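You operate a simulated robot arm through the tools that you are given. There is no shell and no other tool. Be economical: measure what you need, move in short steps, check, and stop when the job is done.

You run a simulated robot arm. Do the job below in one go: nothing can be reset, and whatever is moved stays where it is left.

Task
Close the teal inlet valve, vent the blue test pot and slide the teal cup under the drain outlet.
Fine: the cup from the rubber mat at the back; inlet closed before the orange vent rocker goes to Open; it stays open; the green drain valve stays closed.

The check looks at the end state, three seconds after you hand in, the way a careful person would. Anything else that was tipped, shoved, dropped, spilled or broken makes it a failure.

Robot
A 7-joint arm with a two-finger parallel gripper, fixed in place. Base frame: the origin is at the foot of the arm, x ahead of it, y to its left, z up. Readings come in mm, degrees, newtons and seconds.
With the tool pointing down near the work surface it reaches from about 240 to 680 mm from the base axis. Its first joint turns from -66.0 to 66.0 degrees. Payload 2.4 kg.
Tool frame: the origin (TCP) lies between the finger pads and is the grasp point; the fingertips stand 30 mm ahead of it; z points along the fingers, y is the line along which they close. Largest opening 94 mm; finger width 28, thickness 10; the body of the gripper, 50 by 96 mm, starts 55 mm behind the TCP.
Orientation is that of the tool frame in the base frame, as a unit quaternion [x, y, z, w]. With the fingers straight down and closing along the base's y, the tool's x points along the base's -x, its y along +y and its z along -z.

Tools
- The arm moves only by the tool nudge_tool. Its argument "commands" is a list of rows, each a list of 3 entries, a list of its own where there are three numbers: the shift along the base's x, y, z in units of 50 mm (1.0 is 50 mm), then the turn, a rotation vector about the base's x, y, z in units of 8 degrees (1.0 is 8 degrees), then the finger opening in mm, from 0 to 94. In form: [[[tx, ty, tz], [rx, ry, rz], hand], ...]. A call has 1 to 12 rows; each row shifts and turns the commanded pose from where the row before left it. A call with a number of a shift or a turn outside -1 to 1 is refused whole. Rows are played at 5 a second. More than 50 mm and 8.6 degrees between two rows, or a gripper value outside its range, and nothing of the call is played. Where a pose cannot be reached the arm comes as near as it can. A force on the tool above 40 N (or 10 N above the force at the start of the call, whichever is more), or a blocked arm, ends the call early, and 0.2 s more pass. Each finger travels about 153 mm/s and halts on what it meets, pressing with about 29 N; the grip force reading is that of the motor and also rises with nothing between the fingers. The clock runs only during rows and for 0.2 s after the last one: add rows that do not move to give the fingers time. The reply holds the time, the measured pose of the TCP, the force on the tool along the base axes, the opening and the grip force, in the units named above and with some noise, and new pictures: "show" is both (left out), scene, wrist or none.
- Cameras (640 x 400 px; columns grow to the right, rows downward): "scene" is fixed at [53.7, 494, 1439.2]; the picture's right is [-0.54, -0.84, 0.00], its down [-0.51, 0.33, -0.80] and it looks along [0.67, -0.43, -0.61] (base axes); focal length 368 px, centre (320, 200). "wrist" rides on the gripper at [-37, 0, -58] in the tool frame; the picture's right is [0.00, -1.00, 0.00], its down [0.97, 0.00, -0.24] and it looks along [0.24, 0.00, 0.97] (tool axes); focal length 218 px, centre (320, 200). There is no depth. A picture from a camera that has moved, and an enlarged one, comes with that camera's place and axes in the base frame and with its lens.
- inspect(camera, box): a new picture of the part [left, top, right, bottom] of that camera's present view, enlarged. It takes no simulated time.
- close_job(): hands the job in; it is judged then, once.

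Go step by step. Nothing tells you positions but the pictures and the camera data: compare them with the known pose of the tool, close in by small moves and look again before you grip or let go. The budget is 120 turns and 150 pictures, counting those below and the enlarged ones. Unless the task says otherwise, let go and move clear before handing in, and close with one line.

The tools are called after "Request:" as a command line: name --argument value ..., lists and objects as JSON in quotes. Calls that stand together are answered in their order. nudge_tool: Moves the arm, as the interface text tells. Its arguments: {"type":"object","properties":{"commands":{"type":"array"},"show":{"type":"string","enum":["both","scene","wrist","none"]}},"required":["commands"]} The other tools are called the same way: inspect (camera, box) takes an enlarged picture of a part of a camera's view; close_job () hands the job in.

At the start:

```text
t: 0.0
tcp_pos: [367.1, 252.1, 1155.6]
orientation: [0.001, 1.0, 0.0, 0.0]
force: [0.4, -0.3, -0.2]
gripper_width: 94.0
gripper_force: 0.0
```

scene: 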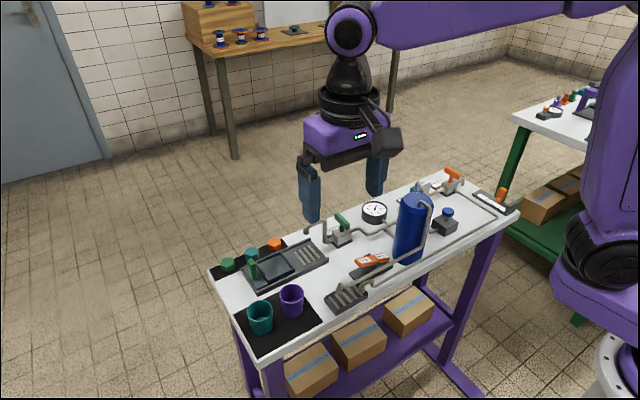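
wrist: 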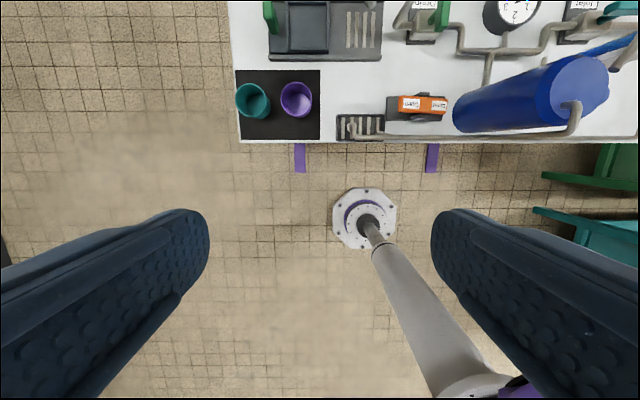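

I see a cart with a pot, pipework, valves and two mats with cups. I'll enlarge the pictures before moving.

Request:
inspect --camera "scene" --box '[200, 220, 360, 360]'

Request:
inspect --camera "scene" --box '[320, 160, 520, 310]'

Request:
inspect --camera "wrist" --box '[220, 0, 640, 150]'

```text
2.86 times, centred on (280, 290) of scene
camera zoom: at [53.7, 494.0, 1439.2], right [-0.54, -0.84, 0.0], down [-0.51, 0.33, -0.8], along [0.67, -0.43, -0.61], focal length 1051 px, centre (434, -57)
```

zoom: 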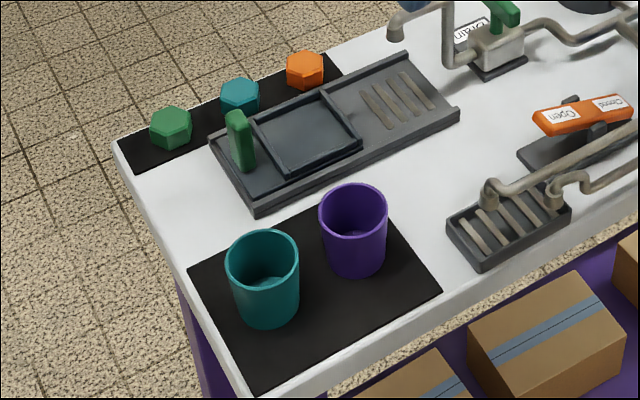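

```text
2.67 times, centred on (420, 235) of scene
camera zoom: at [53.7, 494.0, 1439.2], right [-0.54, -0.84, 0.0], down [-0.51, 0.33, -0.8], along [0.67, -0.43, -0.61], focal length 981 px, centre (53, 107)
```

zoom: 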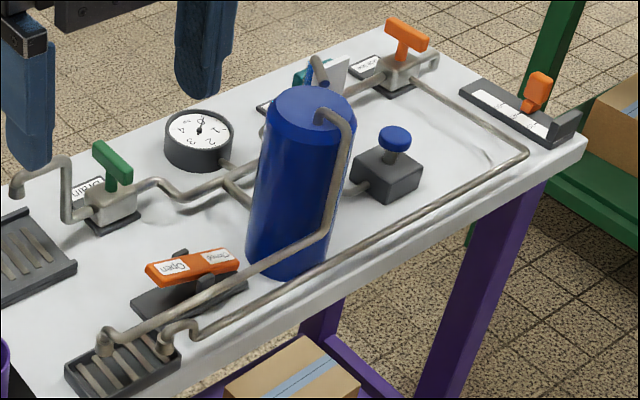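

```text
1.52 times, centred on (430, 75) of wrist
camera zoom: at [404.3, 251.1, 1214.6], right [0.0, -1.0, 0.0], down [-0.97, 0.0, 0.24], along [-0.24, 0.0, -0.97], focal length 333 px, centre (152, 390)
```

zoom: 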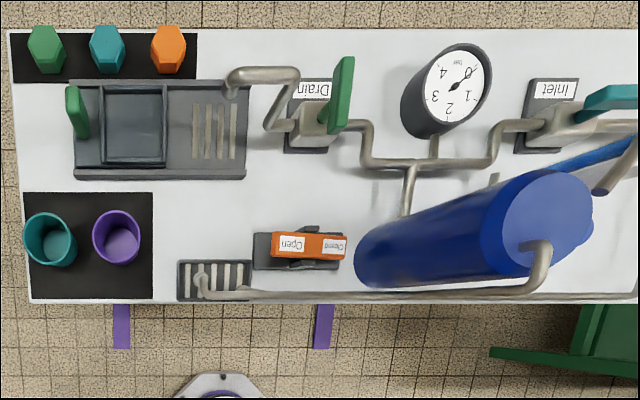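

The teal cup sits on the mat near the robot; the labels face the far side, so that side is the operator's front. The inlet handle is near (575,-143) and the drain outlet near (572,187). I'll move high over the table for better views.

Request:
nudge_tool --commands '[[[0.33, -0.88, 0], [0, 0, 0], 94], [[0.33, -0.88, 0], [0, 0, 0], 94], [[0.33, -0.88, 0], [0, 0, 0], 94], [[0.33, -0.88, 0], [0, 0, 0], 94], [[0.33, -0.88, 0], [0, 0, 0], 94], [[0.33, -0.88, 0], [0, 0, 0], 94], [[0.33, -0.88, 0], [0, 0, 0], 94], [[0.33, -0.88, 0], [0, 0, 0], 94], [[0, 0, 0], [0, 0, 0], 94]]'

```text
t: 2.0
tcp_pos: [501.5, -101.5, 1155.7]
orientation: [0.0, 1.0, -0.001, 0.001]
force: [0.3, -0.2, 0.0]
gripper_width: 93.9
gripper_force: 0.1
camera wrist: at [537.5, -101.6, 1214.6], right [0.0, -1.0, 0.0], down [-0.97, 0.0, 0.24], along [-0.24, 0.0, -0.97], focal length 218 px, centre (320, 200)
```

scene: 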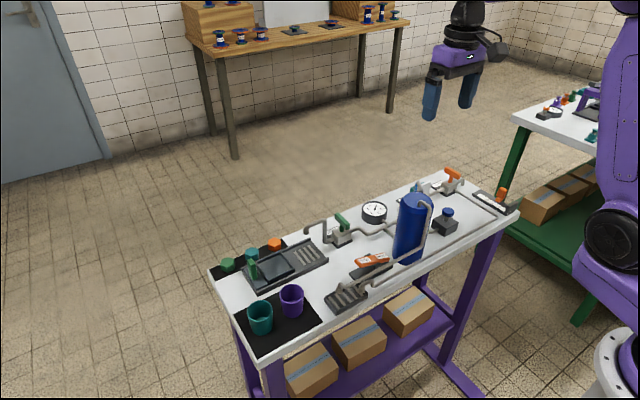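
wrist: 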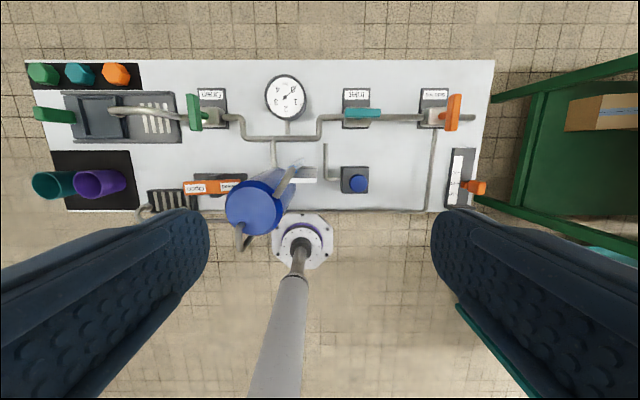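

The wrist camera now shows the whole cart. I'll zoom in on both halves.

Request:
inspect --camera "wrist" --box '[300, 60, 500, 220]'

Request:
inspect --camera "wrist" --box '[20, 50, 240, 230]'

Request:
inspect --camera "scene" --box '[390, 150, 530, 240]'

```text
2.50 times, centred on (400, 140) of wrist
camera zoom: at [537.5, -101.6, 1214.6], right [0.0, -1.0, 0.0], down [-0.97, 0.0, 0.24], along [-0.24, 0.0, -0.97], focal length 546 px, centre (120, 350)
```

zoom: 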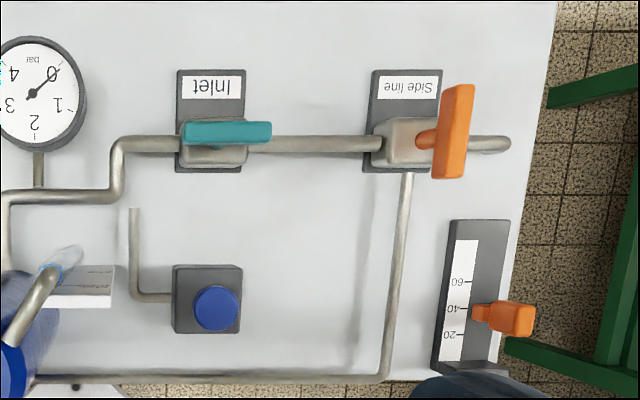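

```text
2.22 times, centred on (130, 140) of wrist
camera zoom: at [537.5, -101.6, 1214.6], right [0.0, -1.0, 0.0], down [-0.97, 0.0, 0.24], along [-0.24, 0.0, -0.97], focal length 485 px, centre (742, 333)
```

zoom: 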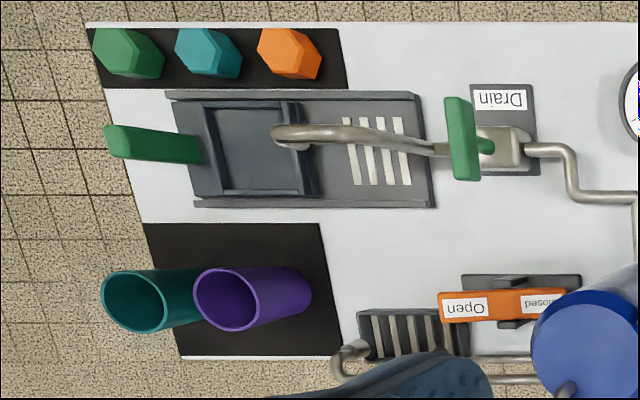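

```text
4.44 times, centred on (460, 195) of scene
camera zoom: at [53.7, 493.9, 1439.2], right [-0.54, -0.84, 0.0], down [-0.51, 0.33, -0.8], along [0.67, -0.43, -0.61], focal length 1635 px, centre (-302, 222)
```

zoom: 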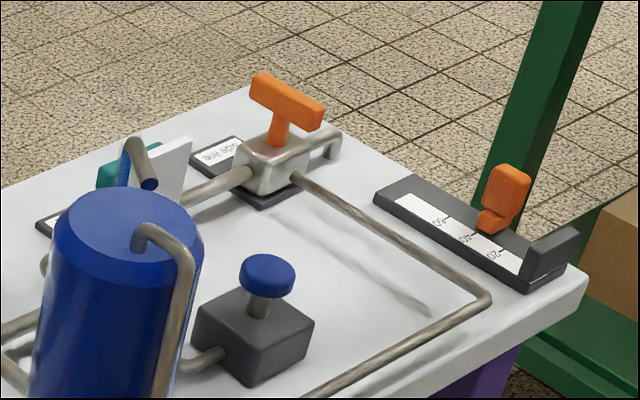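

The inlet is the teal bar at about (587,-168,855), lying along its pipe, so it is open; the drain bar is crosswise, so closed. I'll move above the inlet handle while turning the gripper 90° to straddle it.

Request:
nudge_tool --commands '[[[0.142, -0.111, -0.326], [0, 0, 0.9375], 60], [[0.142, -0.111, -0.326], [0, 0, 0.9375], 60], [[0.142, -0.111, -0.326], [0, 0, 0.9375], 60], [[0.142, -0.111, -0.326], [0, 0, 0.9375], 60], [[0.142, -0.111, -0.326], [0, 0, 0.9375], 60], [[0.142, -0.111, -0.326], [0, 0, 0.9375], 60], [[0.142, -0.111, -0.326], [0, 0, 0.9375], 60], [[0.142, -0.111, -0.326], [0, 0, 0.9375], 60], [[0.142, -0.111, -0.326], [0, 0, 0.9375], 60], [[0.142, -0.111, -0.326], [0, 0, 0.9375], 60], [[0.142, -0.111, -0.326], [0, 0, 0.9375], 60], [[0.142, -0.111, -0.326], [0, 0, 0.9375], 60]]'

```text
t: 4.6
tcp_pos: [585.8, -166.6, 961.2]
orientation: [0.708, -0.707, 0.0, 0.0]
force: [0.5, 0.6, -0.2]
gripper_width: 60.1
gripper_force: 0.1
camera wrist: at [584.6, -129.5, 1019.2], right [1.0, 0.0, 0.0], down [0.0, -0.97, 0.24], along [0.0, -0.24, -0.97], focal length 218 px, centre (320, 200)
```

scene: 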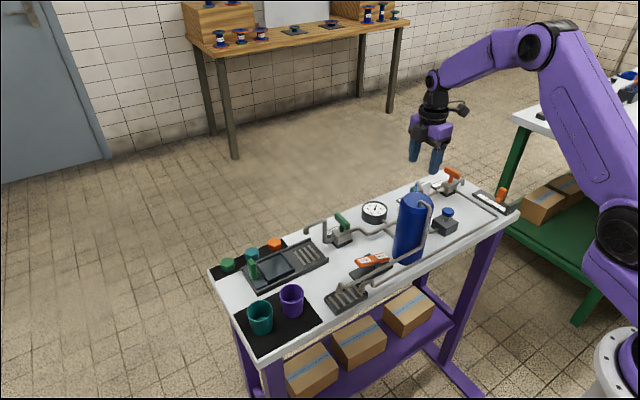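
wrist: 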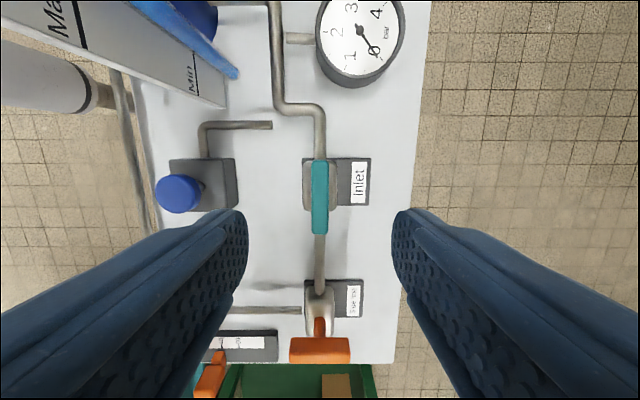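

The bar is centred between the fingers at about (585,-167). I'll descend around it.

Request:
nudge_tool --commands '[[[0, 0, -0.5], [0, 0, 0], 60], [[0, 0, -0.5], [0, 0, 0], 60], [[0, 0, -0.5], [0, 0, 0], 50], [[-0.01, 0, -0.1], [0, 0, 0], 40], [[0, 0, 0], [0, 0, 0], 40]]'

Request:
inspect --camera "scene" --box '[390, 140, 490, 220]'

```text
t: 5.8
tcp_pos: [584.2, -167.8, 880.4]
orientation: [-0.707, 0.707, 0.0, 0.0]
force: [-0.2, -0.4, 0.3]
gripper_width: 39.8
gripper_force: 0.0
camera wrist: at [584.0, -130.0, 939.2], right [1.0, 0.0, 0.0], down [0.0, -0.97, 0.24], along [0.0, -0.24, -0.97], focal length 218 px, centre (320, 200)
```

scene: 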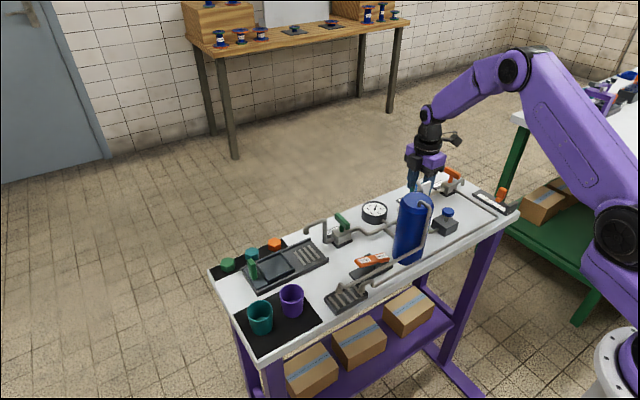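
wrist: 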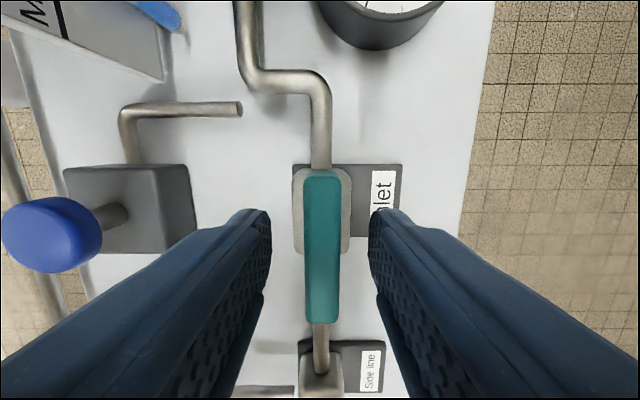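

```text
5.00 times, centred on (440, 180) of scene
camera zoom: at [53.7, 494.0, 1439.2], right [-0.54, -0.84, 0.0], down [-0.51, 0.33, -0.8], along [0.67, -0.43, -0.61], focal length 1839 px, centre (-280, 300)
```

zoom: 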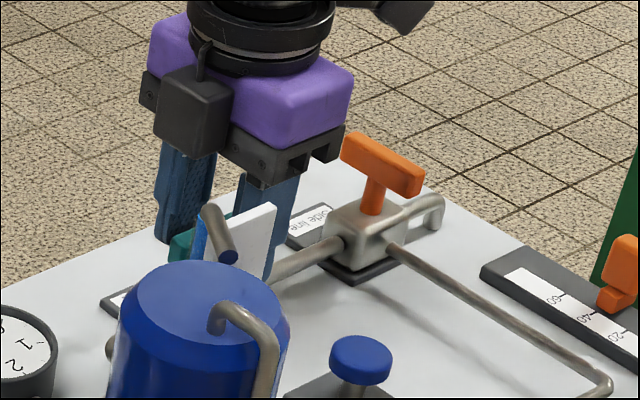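

The bar sits between the fingers. Closing on it.

Request:
nudge_tool --commands '[[[0.01, -0.02, -0.06], [0, 0, 0], 30], [[0, 0, 0], [0, 0, 0], 0], [[0, 0, 0], [0, 0, 0], 0]]' --show "wrist"

```text
t: 6.6
tcp_pos: [586.4, -168.9, 877.8]
orientation: [0.707, -0.707, 0.0, -0.001]
force: [2.2, -0.6, -0.4]
gripper_width: 16.4
gripper_force: 44.6
camera wrist: at [584.6, -131.0, 936.6], right [1.0, 0.0, 0.0], down [0.0, -0.97, 0.24], along [0.0, -0.24, -0.97], focal length 218 px, centre (320, 200)
```

wrist: 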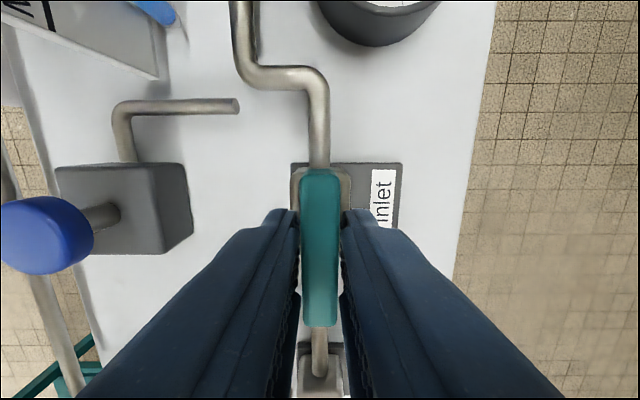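

Gripped at 16 mm. I'll turn it clockwise a little and check the torque response.

Request:
nudge_tool --commands '[[[0, 0, 0], [0, 0, -0.5], 0], [[0, 0, 0], [0, 0, -0.5], 0], [[0, 0, 0], [0, 0, -0.5], 0], [[0, 0, 0], [0, 0, -0.5], 0]]' --show "wrist"

```text
t: 7.6
tcp_pos: [584.5, -167.3, 877.8]
orientation: [-0.602, 0.799, 0.0, 0.0]
force: [-8.0, 3.4, 15.3]
gripper_width: 16.3
gripper_force: 45.4
camera wrist: at [594.1, -132.3, 936.6], right [0.96, -0.28, 0.0], down [-0.27, -0.93, 0.24], along [-0.07, -0.23, -0.97], focal length 218 px, centre (320, 200)
```

wrist: 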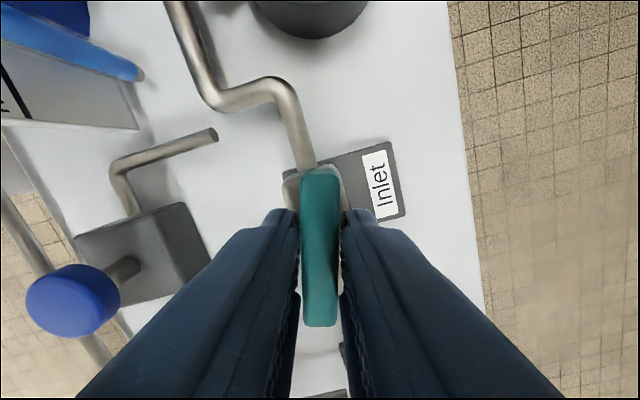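

The handle follows the gripper. Continuing clockwise.

Request:
nudge_tool --commands '[[[0, 0, 0], [0, 0, -0.6], 0], [[0, 0, 0], [0, 0, -0.6], 0], [[0, 0, 0], [0, 0, -0.6], 0], [[0, 0, 0], [0, 0, -0.6], 0]]' --show "wrist"

```text
t: 8.6
tcp_pos: [581.8, -167.2, 877.5]
orientation: [-0.459, 0.888, 0.002, -0.002]
force: [-20.7, 6.2, 23.6]
gripper_width: 16.4
gripper_force: 44.7
camera wrist: at [604.4, -137.3, 936.5], right [0.82, -0.58, 0.0], down [-0.56, -0.79, 0.24], along [-0.14, -0.19, -0.97], focal length 218 px, centre (320, 200)
```

wrist: 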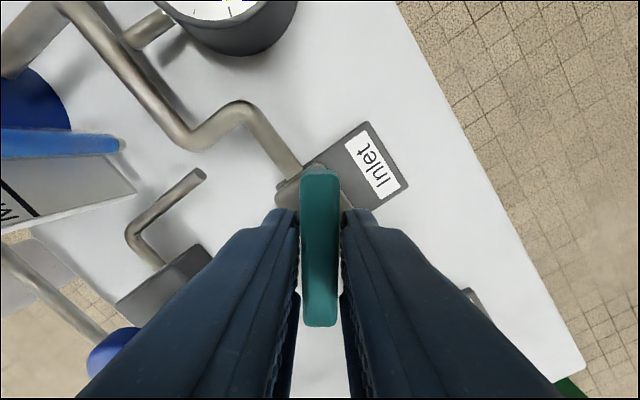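

Force builds because the true axis lies about 9 mm toward +y from my grip point. I'll shift along the arc to relieve it.

Request:
nudge_tool --commands '[[[-0.05, 0.015, 0], [0, 0, 0], 0], [[-0.05, 0.015, 0], [0, 0, 0], 0]]' --show "none"

```text
t: 9.2
tcp_pos: [584.5, -167.9, 877.5]
orientation: [-0.46, 0.888, -0.004, 0.004]
force: [16.1, -4.5, 1.1]
gripper_width: 16.6
gripper_force: 44.8
```

The force reversed, which puts the axis about 5 mm from the grip. I'll follow that arc while turning on.

Request:
nudge_tool --commands '[[[0.037, -0.007, 0], [0, 0, -0.571], 0], [[-0.006, 0.0056, 0], [0, 0, -0.571], 0], [[-0.005, 0.0054, 0], [0, 0, -0.571], 0], [[-0.005, 0.006, 0], [0, 0, -0.571], 0], [[-0.004, 0.006, 0], [0, 0, -0.571], 0], [[-0.004, 0.007, 0], [0, 0, -0.571], 0], [[-0.003, 0.007, 0], [0, 0, -0.571], 0], [[-0.003, 0.008, 0], [0, 0, -0.571], 0]]' --show "wrist"

```text
t: 11.0
tcp_pos: [581.6, -165.8, 877.3]
orientation: [-0.157, 0.988, -0.002, 0.002]
force: [18.4, -12.7, 3.9]
gripper_width: 16.4
gripper_force: 45.2
camera wrist: at [616.4, -154.0, 936.6], right [0.31, -0.95, 0.0], down [-0.92, -0.3, 0.24], along [-0.22, -0.08, -0.97], focal length 218 px, centre (320, 200)
```

wrist: 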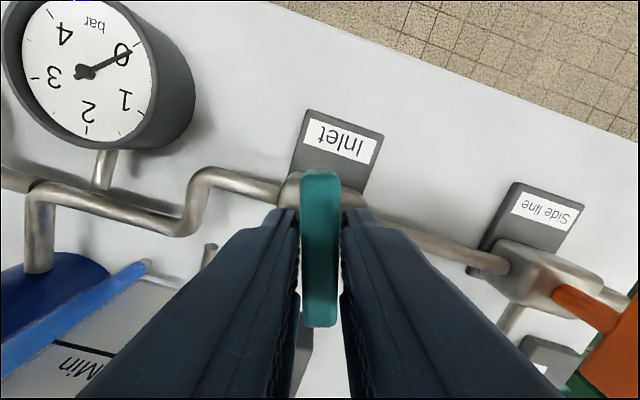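

It has turned 72°. I'll ease the side force and finish the quarter turn.

Request:
nudge_tool --commands '[[[0.022, -0.013, 0], [0, 0, -0.3], 0], [[0.022, -0.013, 0], [0, 0, -0.5], 0], [[0, 0, 0], [0, 0, -0.5], 0], [[0, 0, 0], [0, 0, -0.5], 0], [[0, 0, 0], [0, 0, -0.5], 0], [[0, 0, 0], [0, 0, -0.1], 0]]' --show "wrist"

```text
t: 12.4
tcp_pos: [581.4, -165.2, 878.8]
orientation: [0.007, 1.0, 0.001, -0.002]
force: [-5.2, 0.9, 20.5]
gripper_width: 16.3
gripper_force: 45.6
camera wrist: at [618.5, -165.1, 936.3], right [-0.01, -1.0, 0.0], down [-0.97, 0.01, 0.24], along [-0.24, 0.0, -0.97], focal length 218 px, centre (320, 200)
```

wrist: 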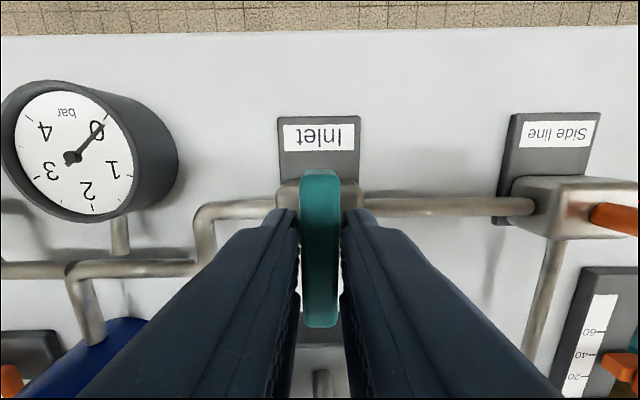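

The bar is now crosswise at about 90°. Releasing and rising to check.

Request:
nudge_tool --commands '[[[0, 0, 0], [0, 0, 0], 50], [[0, 0, 0], [0, 0, 0], 50], [[0, 0, 0.6], [0, 0, 0], 50], [[0, 0, 0.9], [0, 0, 0], 50], [[0, 0, 0.9], [0, 0, 0], 50], [[0, 0, 0.9], [0, 0, 0], 50]]'

Request:
inspect --camera "wrist" --box '[200, 100, 440, 250]'

```text
t: 13.8
tcp_pos: [581.6, -165.2, 1040.6]
orientation: [0.009, 1.0, 0.0, -0.001]
force: [-0.4, 1.1, -0.5]
gripper_width: 49.7
gripper_force: 0.0
camera wrist: at [618.2, -165.5, 1101.1], right [-0.02, -1.0, 0.0], down [-0.97, 0.02, 0.24], along [-0.24, 0.0, -0.97], focal length 218 px, centre (320, 200)
```

scene: 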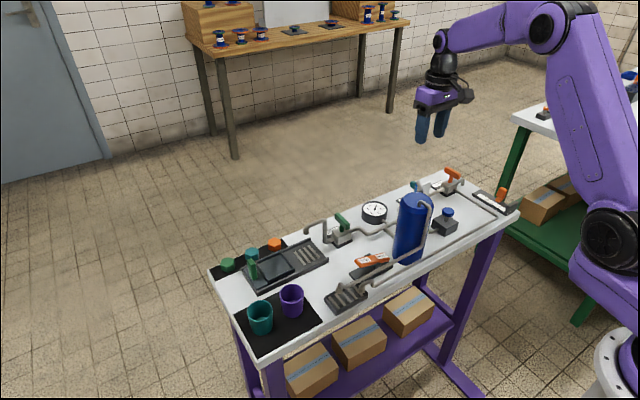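
wrist: 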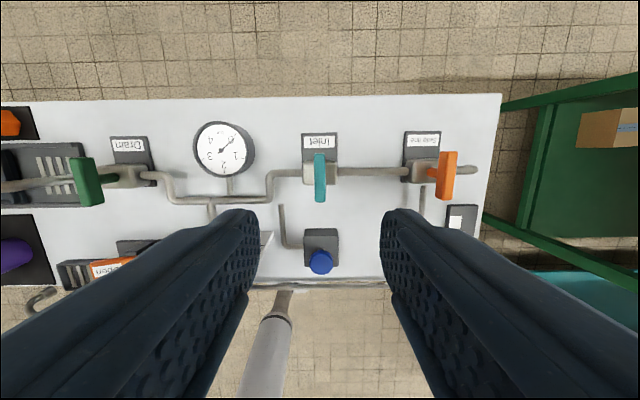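

```text
2.67 times, centred on (320, 175) of wrist
camera zoom: at [618.2, -165.5, 1101.1], right [-0.02, -1.0, 0.0], down [-0.97, 0.02, 0.24], along [-0.24, 0.0, -0.97], focal length 582 px, centre (320, 267)
```

zoom: 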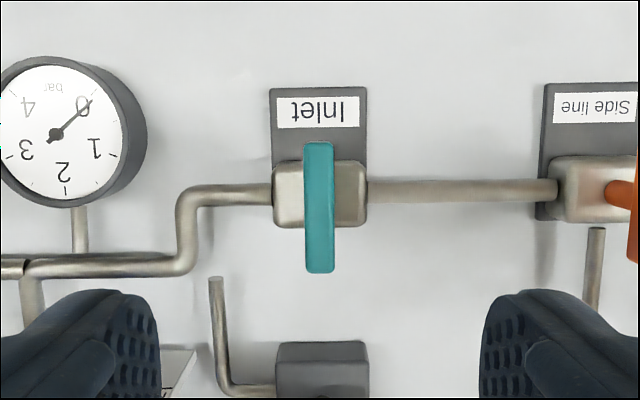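

The inlet is closed and at rest. Next I'll move over the orange rocker at about (468,85) to look closely.

Request:
nudge_tool --commands '[[[-0.2, 0.757, 0.1], [0, 0, 0], 20], [[-0.2, 0.757, 0], [0, 0, 0.15], 20], [[-0.3, 0.757, 0], [0, 0, 0], 0], [[-0.325, 0.757, 0], [0, 0, 0], 0], [[-0.4, 0.757, 0], [0, 0, 0], 0], [[-0.4, 0.757, 0], [0, 0, 0], 0], [[-0.4, 0.757, 0], [0, 0, 0], 0], [[0, 0, 0], [0, 0, 0], 0]]' --show "wrist"

Request:
inspect --camera "scene" --box '[320, 230, 420, 320]'

```text
t: 15.6
tcp_pos: [471.6, 99.0, 1047.9]
orientation: [-0.001, 1.0, 0.001, 0.0]
force: [0.2, -0.2, 0.3]
gripper_width: 0.0
gripper_force: 29.4
camera wrist: at [507.4, 99.7, 1105.4], right [0.0, -1.0, 0.0], down [-0.97, 0.0, 0.24], along [-0.24, 0.0, -0.97], focal length 218 px, centre (320, 200)
```

wrist: 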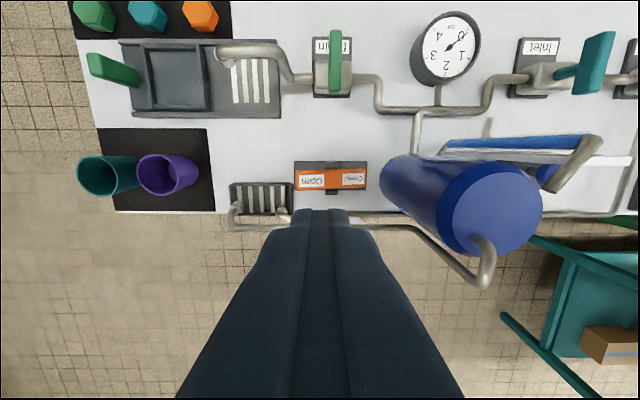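

```text
4.44 times, centred on (370, 275) of scene
camera zoom: at [53.7, 494.0, 1439.2], right [-0.54, -0.84, 0.0], down [-0.51, 0.33, -0.8], along [0.67, -0.43, -0.61], focal length 1635 px, centre (98, -133)
```

zoom: 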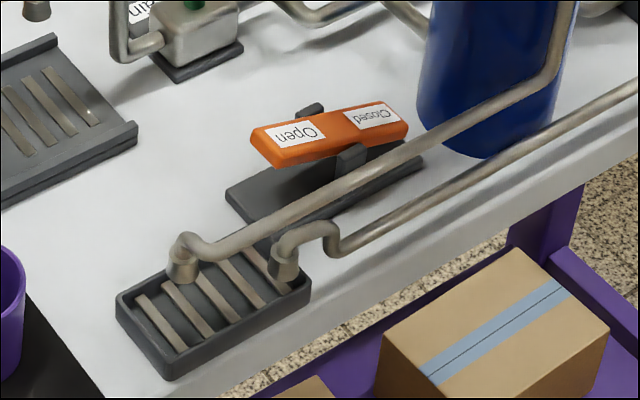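

The rocker's Open end is raised at about (467,118,850). I'll lower the closed fingertips just above it.

Request:
nudge_tool --commands '[[[-0.09, 0.38, -0.5], [0, 0, 0], 0], [[0, 0, -0.8], [0, 0, 0], 0], [[0, 0, -0.8], [0, 0, 0], 0], [[0, 0, -0.8], [0, 0, 0], 0], [[0, 0, -0.1], [0, 0, 0], 0]]' --show "wrist"

Request:
inspect --camera "scene" --box '[320, 210, 420, 300]'

```text
t: 16.8
tcp_pos: [467.6, 119.3, 897.0]
orientation: [-0.003, 1.0, 0.001, 0.0]
force: [-0.1, 0.0, 0.3]
gripper_width: 0.0
gripper_force: 28.5
camera wrist: at [503.9, 119.1, 956.2], right [0.0, -1.0, 0.0], down [-0.97, 0.0, 0.24], along [-0.24, 0.0, -0.97], focal length 218 px, centre (320, 200)
```

wrist: 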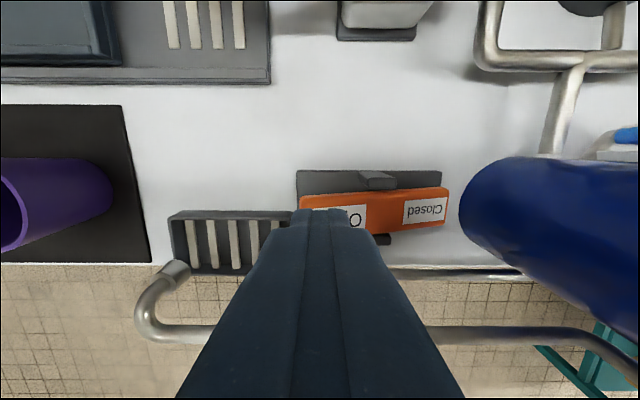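

```text
4.44 times, centred on (370, 255) of scene
camera zoom: at [53.7, 494.0, 1439.2], right [-0.54, -0.84, 0.0], down [-0.51, 0.33, -0.8], along [0.67, -0.43, -0.61], focal length 1635 px, centre (98, -44)
```

zoom: 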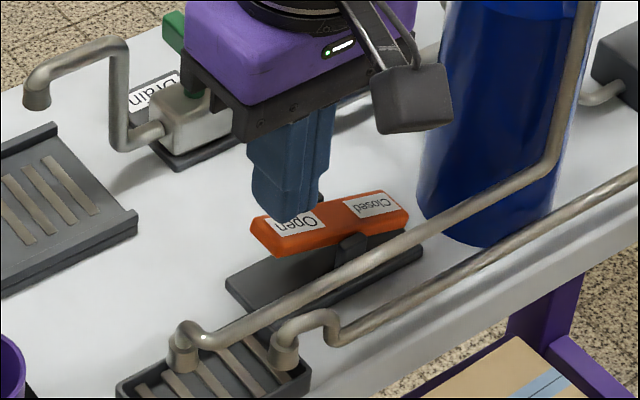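

The fingertips are above the Open end. Pressing down in small steps.

Request:
nudge_tool --commands '[[[0, 0, -0.1], [0, 0, 0], 0], [[0, 0, -0.1], [0, 0, 0], 0], [[0, 0, -0.1], [0, 0, 0], 0], [[0, 0, -0.08], [0, 0, 0], 0], [[0, 0, -0.08], [0, 0, 0], 0], [[0, 0, -0.08], [0, 0, 0], 0]]' --show "none"

Request:
inspect --camera "scene" --box '[320, 210, 420, 300]'

```text
t: 18.2
tcp_pos: [467.1, 119.4, 870.6]
orientation: [-0.003, 1.0, -0.001, 0.0]
force: [-0.5, 2.5, 1.9]
gripper_width: 0.2
gripper_force: 29.1
```

```text
4.44 times, centred on (370, 255) of scene
camera zoom: at [53.6, 494.0, 1439.2], right [-0.54, -0.84, 0.0], down [-0.51, 0.33, -0.8], along [0.67, -0.43, -0.61], focal length 1635 px, centre (98, -44)
```

zoom: 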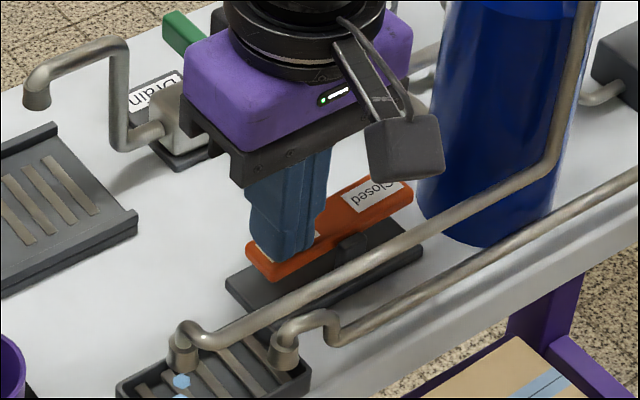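

The rocker has tipped past level. I'll press on to its stop.

Request:
nudge_tool --commands '[[[0, 0, -0.06], [0, 0, 0], 0], [[0, 0, -0.06], [0, 0, 0], 0], [[0, 0, -0.06], [0, 0, 0], 0], [[0, 0, -0.06], [0, 0, 0], 0]]' --show "none"

Request:
inspect --camera "scene" --box '[320, 210, 420, 300]'

```text
t: 19.0
tcp_pos: [466.6, 118.3, 864.5]
orientation: [-0.002, 1.0, 0.0, 0.0]
force: [-5.5, -0.7, 15.2]
gripper_width: 0.0
gripper_force: 28.7
stopped in row 4: the force on the tool passed its limit (the readings are from after the stop); the commanded pose is now the measured one
```

```text
4.44 times, centred on (370, 255) of scene
camera zoom: at [53.3, 493.9, 1439.2], right [-0.54, -0.84, 0.0], down [-0.51, 0.33, -0.8], along [0.67, -0.43, -0.61], focal length 1635 px, centre (98, -44)
```

zoom: 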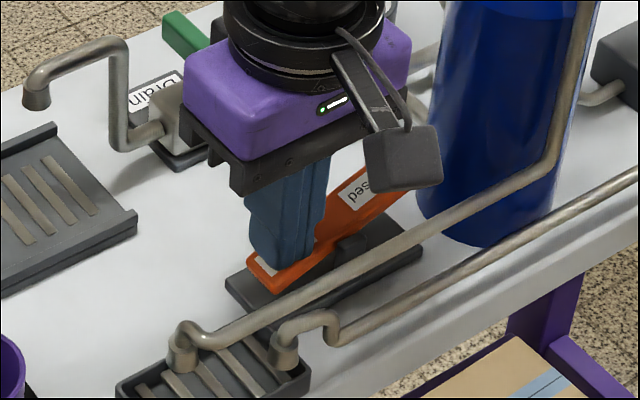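

The stop is reached. Rising to see whether the rocker stays.

Request:
nudge_tool --commands '[[[0, 0, 0.6], [0, 0, 0], 0], [[0, 0, 0.8], [0, 0, 0], 0], [[0, 0.4, 0.8], [0, 0, 0], 0], [[0, 0.8, 0.4], [0, 0, 0], 40], [[0, 0.8, 0.3], [0, 0, 0], 94], [[0, 0.8, 0], [0, 0, 0], 94], [[0, 0, 0], [0, 0, 0], 94]]' --show "wrist"

Request:
inspect --camera "scene" --box '[320, 220, 420, 310]'

```text
t: 20.6
tcp_pos: [467.2, 258.1, 1009.2]
orientation: [-0.001, 1.0, 0.0, 0.0]
force: [-1.3, 1.7, 0.5]
gripper_width: 94.1
gripper_force: 0.0
camera wrist: at [503.9, 259.5, 1068.1], right [0.0, -1.0, 0.0], down [-0.97, 0.0, 0.24], along [-0.24, 0.0, -0.97], focal length 218 px, centre (320, 200)
```

wrist: 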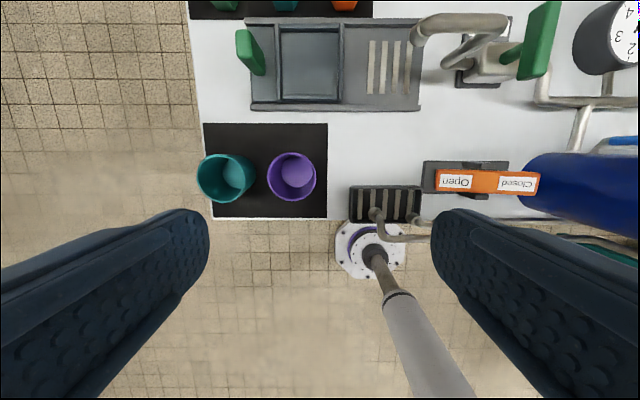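

```text
4.44 times, centred on (370, 265) of scene
camera zoom: at [53.7, 494.0, 1439.2], right [-0.54, -0.84, 0.0], down [-0.51, 0.33, -0.8], along [0.67, -0.43, -0.61], focal length 1635 px, centre (98, -89)
```

zoom: 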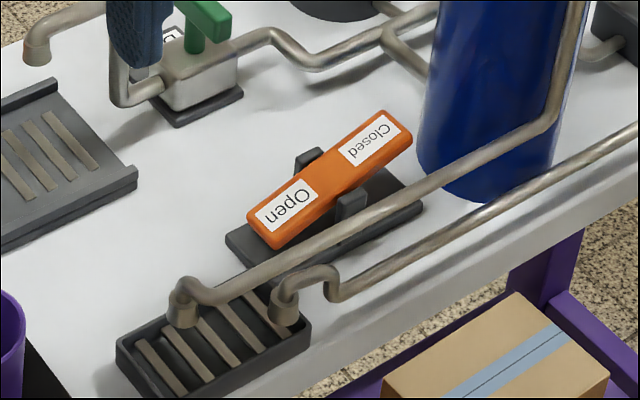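

The vent stays open. Now I'll look at the cups and the carriage tray.

Request:
inspect --camera "wrist" --box '[180, 0, 560, 230]'

Request:
inspect --camera "scene" --box '[210, 210, 350, 340]'

```text
1.68 times, centred on (370, 115) of wrist
camera zoom: at [503.9, 259.5, 1068.1], right [0.0, -1.0, 0.0], down [-0.97, 0.0, 0.24], along [-0.24, 0.0, -0.97], focal length 368 px, centre (236, 343)
```

zoom: 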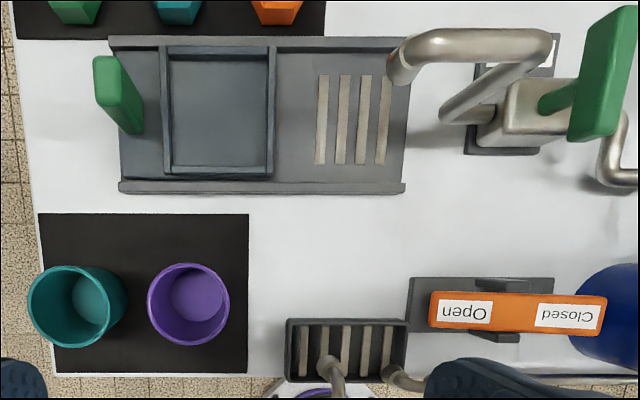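

```text
3.08 times, centred on (280, 275) of scene
camera zoom: at [53.7, 494.0, 1439.2], right [-0.54, -0.84, 0.0], down [-0.51, 0.33, -0.8], along [0.67, -0.43, -0.61], focal length 1132 px, centre (443, -31)
```

zoom: 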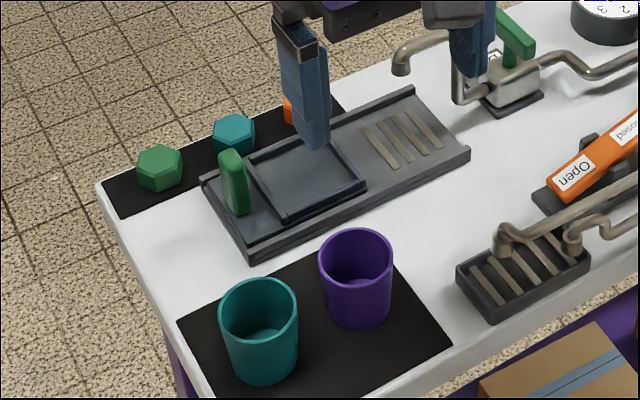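

The plan: pick the teal cup at about (473,351), rim about z 859. The purple cup is only about 8 mm away, so I'll grip along x, set it in the carriage at about (587,269), then slide the carriage by its green handle under the outlet at about (578,187). First I move over the teal cup.

Request:
nudge_tool --commands '[[[0.01, 0.155, -0.082], [0, 0, 0.9375], 94], [[0.01, 0.155, -0.082], [0, 0, 0.9375], 94], [[0.01, 0.155, -0.082], [0, 0, 0.9375], 94], [[0.01, 0.155, -0.082], [0, 0, 0.9375], 94], [[0.01, 0.155, -0.082], [0, 0, 0.9375], 94], [[0.01, 0.155, -0.082], [0, 0, 0.9375], 94], [[0.01, 0.155, -0.082], [0, 0, 0.9375], 94], [[0.01, 0.155, -0.082], [0, 0, 0.9375], 94], [[0.01, 0.155, -0.082], [0, 0, 0.9375], 94], [[0.01, 0.155, -0.082], [0, 0, 0.9375], 94], [[0.01, 0.155, -0.082], [0, 0, 0.9375], 94], [[0.01, 0.155, -0.082], [0, 0, 0.9375], 94]]' --show "wrist"

```text
t: 23.2
tcp_pos: [473.3, 351.8, 960.2]
orientation: [0.71, -0.705, 0.0, -0.001]
force: [0.0, 0.1, 0.6]
gripper_width: 94.2
gripper_force: 0.0
camera wrist: at [472.7, 388.8, 1018.2], right [1.0, 0.01, 0.0], down [0.01, -0.97, 0.24], along [0.0, -0.24, -0.97], focal length 218 px, centre (320, 200)
```

wrist: 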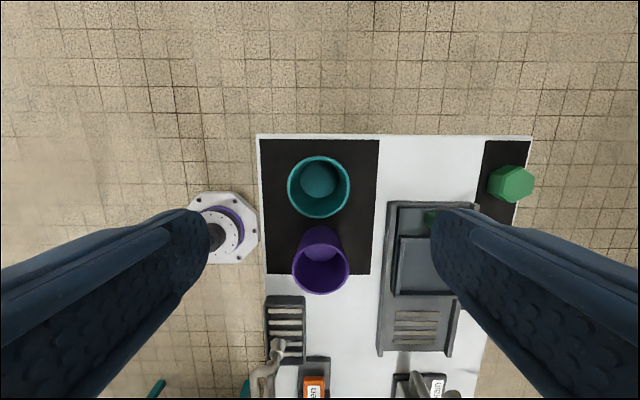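

The cup centre is about (472.5,358). I'll adjust and descend with the opening reduced to 74.

Request:
nudge_tool --commands '[[[0, 0.12, -0.3], [0, 0, 0], 76], [[0, 0, -0.6], [0, 0, 0], 76], [[0, 0, -0.3], [0, 0, 0], 76], [[0, 0, 0], [0, 0, 0], 76]]'

Request:
inspect --camera "scene" --box '[200, 210, 340, 350]'

```text
t: 24.2
tcp_pos: [472.0, 358.2, 899.7]
orientation: [0.708, -0.706, 0.0, 0.0]
force: [1.3, -0.6, -0.8]
gripper_width: 76.1
gripper_force: 0.1
camera wrist: at [473.0, 395.0, 958.0], right [1.0, 0.0, 0.0], down [0.0, -0.97, 0.24], along [0.0, -0.24, -0.97], focal length 218 px, centre (320, 200)
```

scene: 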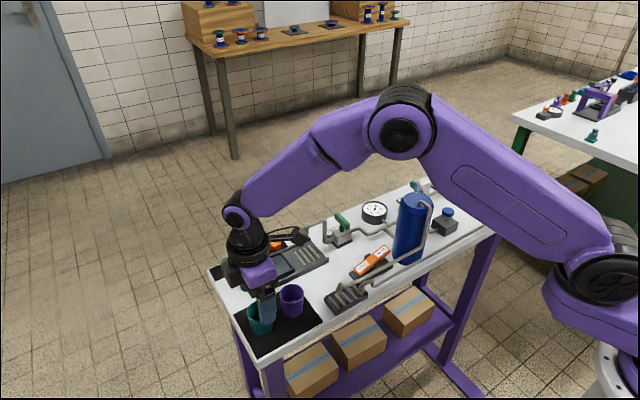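
wrist: 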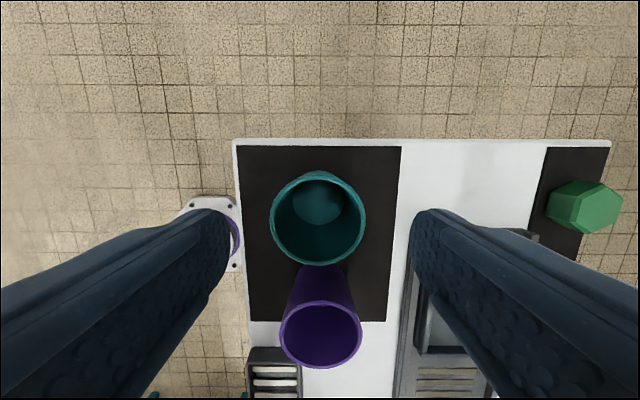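

```text
2.86 times, centred on (270, 280) of scene
camera zoom: at [53.7, 494.0, 1439.2], right [-0.54, -0.84, 0.0], down [-0.51, 0.33, -0.8], along [0.67, -0.43, -0.61], focal length 1051 px, centre (463, -29)
```

zoom: 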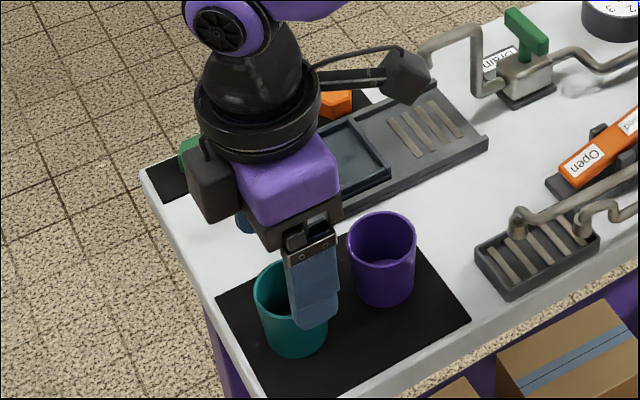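

The cup is 48 mm across with its rim at about z 854, and it is centred. Descending and gripping.

Request:
nudge_tool --commands '[[[0.005, 0.025, -0.4], [0, 0, 0], 76], [[0, 0, -0.4], [0, 0, 0], 76], [[0, 0, -0.25], [0, 0, 0], 76], [[0, 0, 0], [0, 0, 0], 60], [[0, 0, 0], [0, 0, 0], 40], [[0, 0, 0], [0, 0, 0], 40]]' --show "wrist"

```text
t: 25.6
tcp_pos: [473.6, 359.9, 847.4]
orientation: [0.708, -0.706, 0.0, -0.001]
force: [-0.6, 0.9, 0.5]
gripper_width: 47.3
gripper_force: 29.1
camera wrist: at [473.1, 396.5, 905.7], right [1.0, 0.0, 0.0], down [0.0, -0.97, 0.24], along [0.0, -0.24, -0.97], focal length 218 px, centre (320, 200)
```

wrist: 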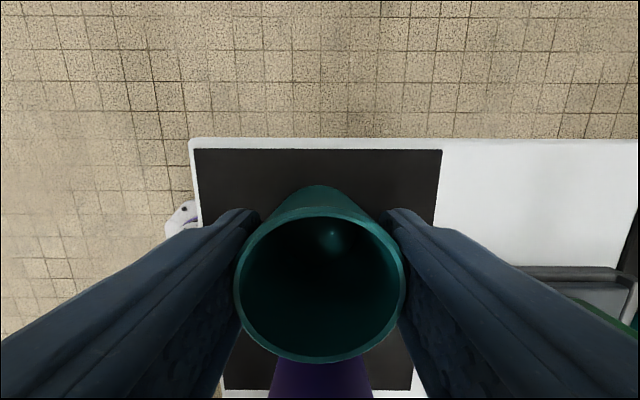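

The cup is held. Lifting straight up.

Request:
nudge_tool --commands '[[[0, 0, 0.3], [0, 0, 0], 40], [[0, 0, 0.6], [0, 0, 0], 40], [[0, 0, 0.6], [0, 0, 0], 40], [[0, 0, 0.6], [0, 0, 0], 40], [[0, 0, 0], [0, 0, 0], 40]]'

```text
t: 26.8
tcp_pos: [472.9, 358.5, 952.2]
orientation: [0.708, -0.706, 0.0, 0.0]
force: [-0.7, 0.5, -0.8]
gripper_width: 39.7
gripper_force: 0.1
camera wrist: at [473.5, 395.8, 1010.8], right [1.0, 0.0, 0.0], down [0.0, -0.97, 0.24], along [0.0, -0.24, -0.97], focal length 218 px, centre (320, 200)
```

scene: 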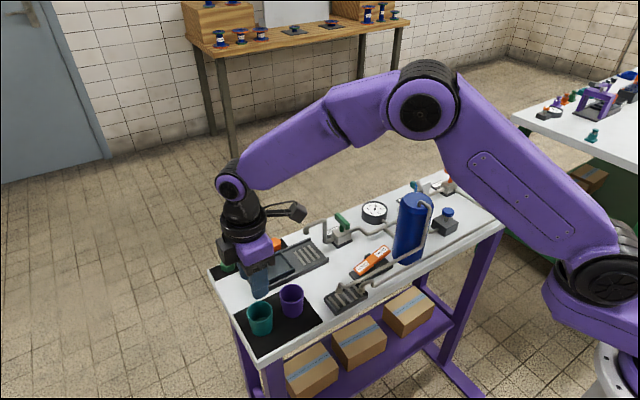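
wrist: 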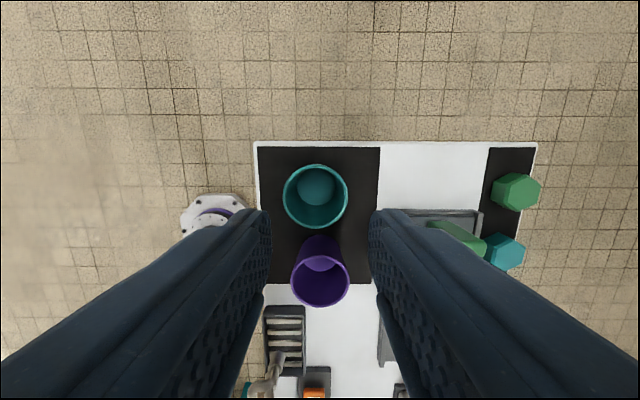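

The cup slipped out and stayed standing in place. I'll go back, grip deeper with the fingers commanded fully closed, and test with a small lift.

Request:
nudge_tool --commands '[[[0, 0, 0], [0, 0, 0], 76], [[-0.01, 0.02, 0], [0, 0, 0], 76], [[0, 0, -0.7], [0, 0, 0], 76], [[0, 0, -0.7], [0, 0, 0], 76], [[0, 0, -0.6], [0, 0, 0], 76], [[0, 0, -0.2], [0, 0, 0], 76], [[0, 0, 0], [0, 0, 0], 50], [[0, 0, 0], [0, 0, 0], 0], [[0, 0, 0], [0, 0, 0], 0], [[0, 0, 0], [0, 0, 0], 0]]'

Request:
inspect --camera "scene" --box '[220, 250, 320, 350]'

```text
t: 29.0
tcp_pos: [473.3, 359.4, 843.3]
orientation: [0.709, -0.705, 0.0, 0.0]
force: [1.0, -0.2, 0.5]
gripper_width: 46.6
gripper_force: 28.9
camera wrist: at [473.0, 397.2, 900.9], right [1.0, 0.0, 0.0], down [0.0, -0.97, 0.24], along [0.0, -0.24, -0.97], focal length 218 px, centre (320, 200)
```

scene: 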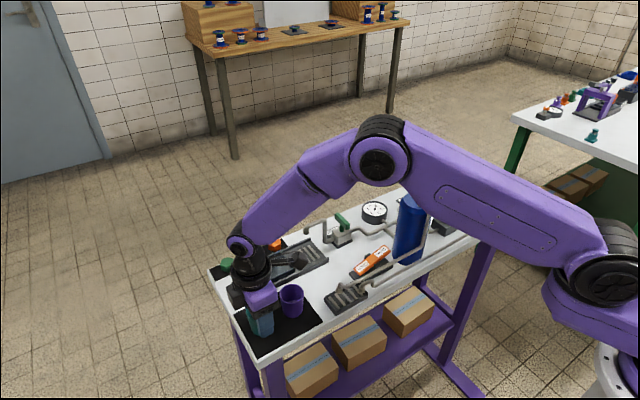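
wrist: 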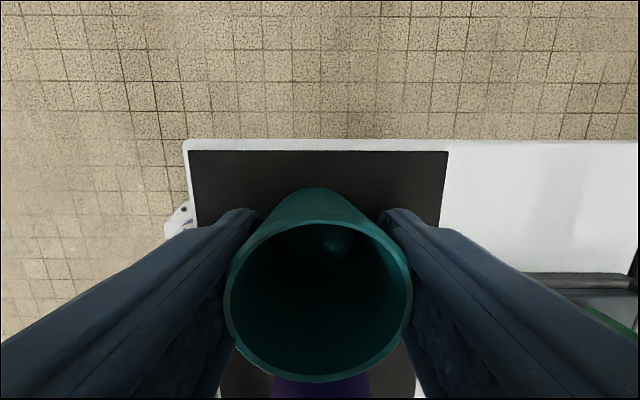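

```text
4.00 times, centred on (270, 300) of scene
camera zoom: at [53.7, 494.0, 1439.2], right [-0.54, -0.84, 0.0], down [-0.51, 0.33, -0.8], along [0.67, -0.43, -0.61], focal length 1471 px, centre (520, -200)
```

zoom: 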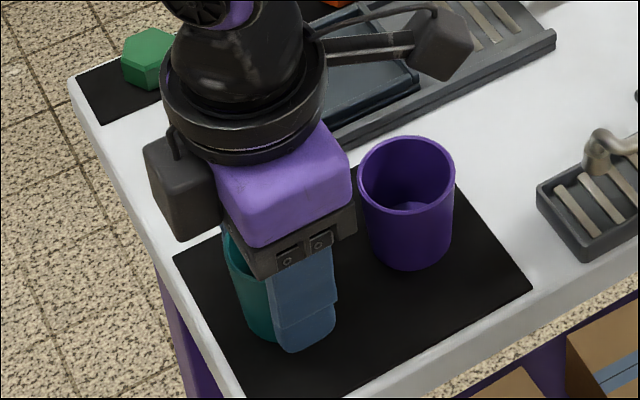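

Gripped again. A slow small lift as a test.

Request:
nudge_tool --commands '[[[0, 0, 0.08], [0, 0, 0], 0], [[0, 0, 0.08], [0, 0, 0], 0], [[0, 0, 0.1], [0, 0, 0], 0], [[0, 0, 0.1], [0, 0, 0], 0], [[0, 0, 0], [0, 0, 0], 0]]' --show "wrist"

Request:
inspect --camera "scene" --box '[220, 250, 320, 350]'

```text
t: 30.2
tcp_pos: [472.9, 358.4, 860.2]
orientation: [0.708, -0.706, 0.0, 0.0]
force: [-0.8, -1.2, -0.2]
gripper_width: 46.4
gripper_force: 28.7
camera wrist: at [472.7, 397.0, 918.7], right [1.0, 0.0, 0.0], down [0.0, -0.97, 0.24], along [0.0, -0.24, -0.97], focal length 218 px, centre (320, 200)
```

wrist: 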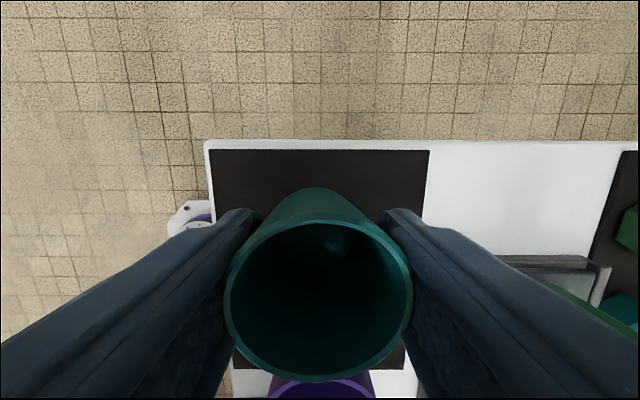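

```text
4.00 times, centred on (270, 300) of scene
camera zoom: at [53.7, 494.0, 1439.2], right [-0.54, -0.84, 0.0], down [-0.51, 0.33, -0.8], along [0.67, -0.43, -0.61], focal length 1471 px, centre (520, -200)
```

zoom: 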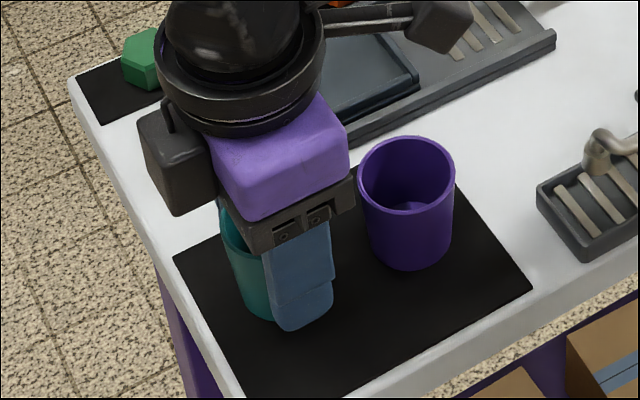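

The cup lifts with the gripper now. Raising it gently.

Request:
nudge_tool --commands '[[[0, 0, 0.15], [0, 0, 0], 0], [[0, 0, 0.25], [0, 0, 0], 0], [[0, 0, 0.3], [0, 0, 0], 0], [[0, 0, 0.3], [0, 0, 0], 0], [[0, 0, 0.3], [0, 0, 0], 0], [[0, 0, 0.3], [0, 0, 0], 0], [[0, 0, 0.15], [0, 0, 0], 0], [[0, 0, 0], [0, 0, 0], 0]]'

```text
t: 32.0
tcp_pos: [474.1, 360.3, 948.6]
orientation: [0.708, -0.706, -0.002, -0.001]
force: [0.4, -0.2, -0.8]
gripper_width: 46.6
gripper_force: 28.9
camera wrist: at [472.7, 397.1, 1006.4], right [1.0, 0.0, 0.0], down [0.0, -0.97, 0.24], along [0.0, -0.24, -0.97], focal length 218 px, centre (320, 200)
```

scene: 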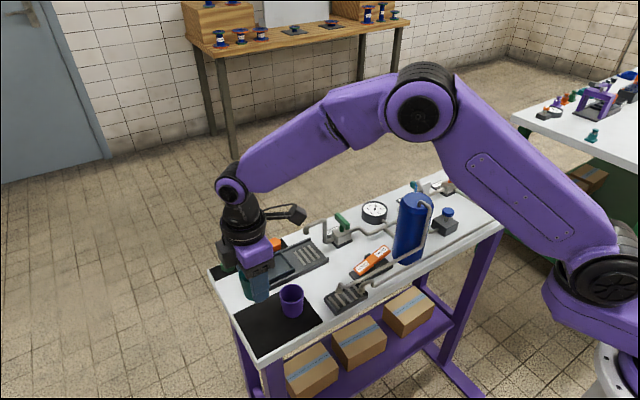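
wrist: 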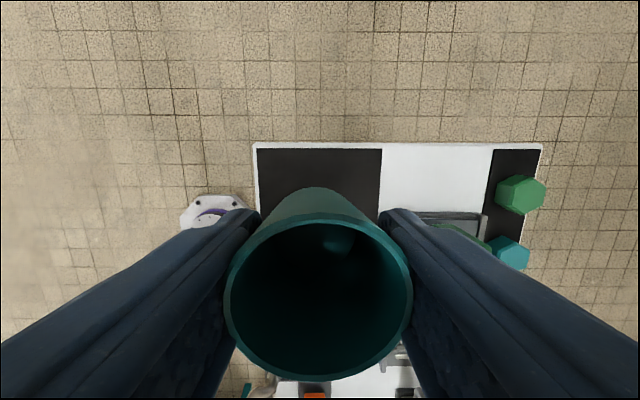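

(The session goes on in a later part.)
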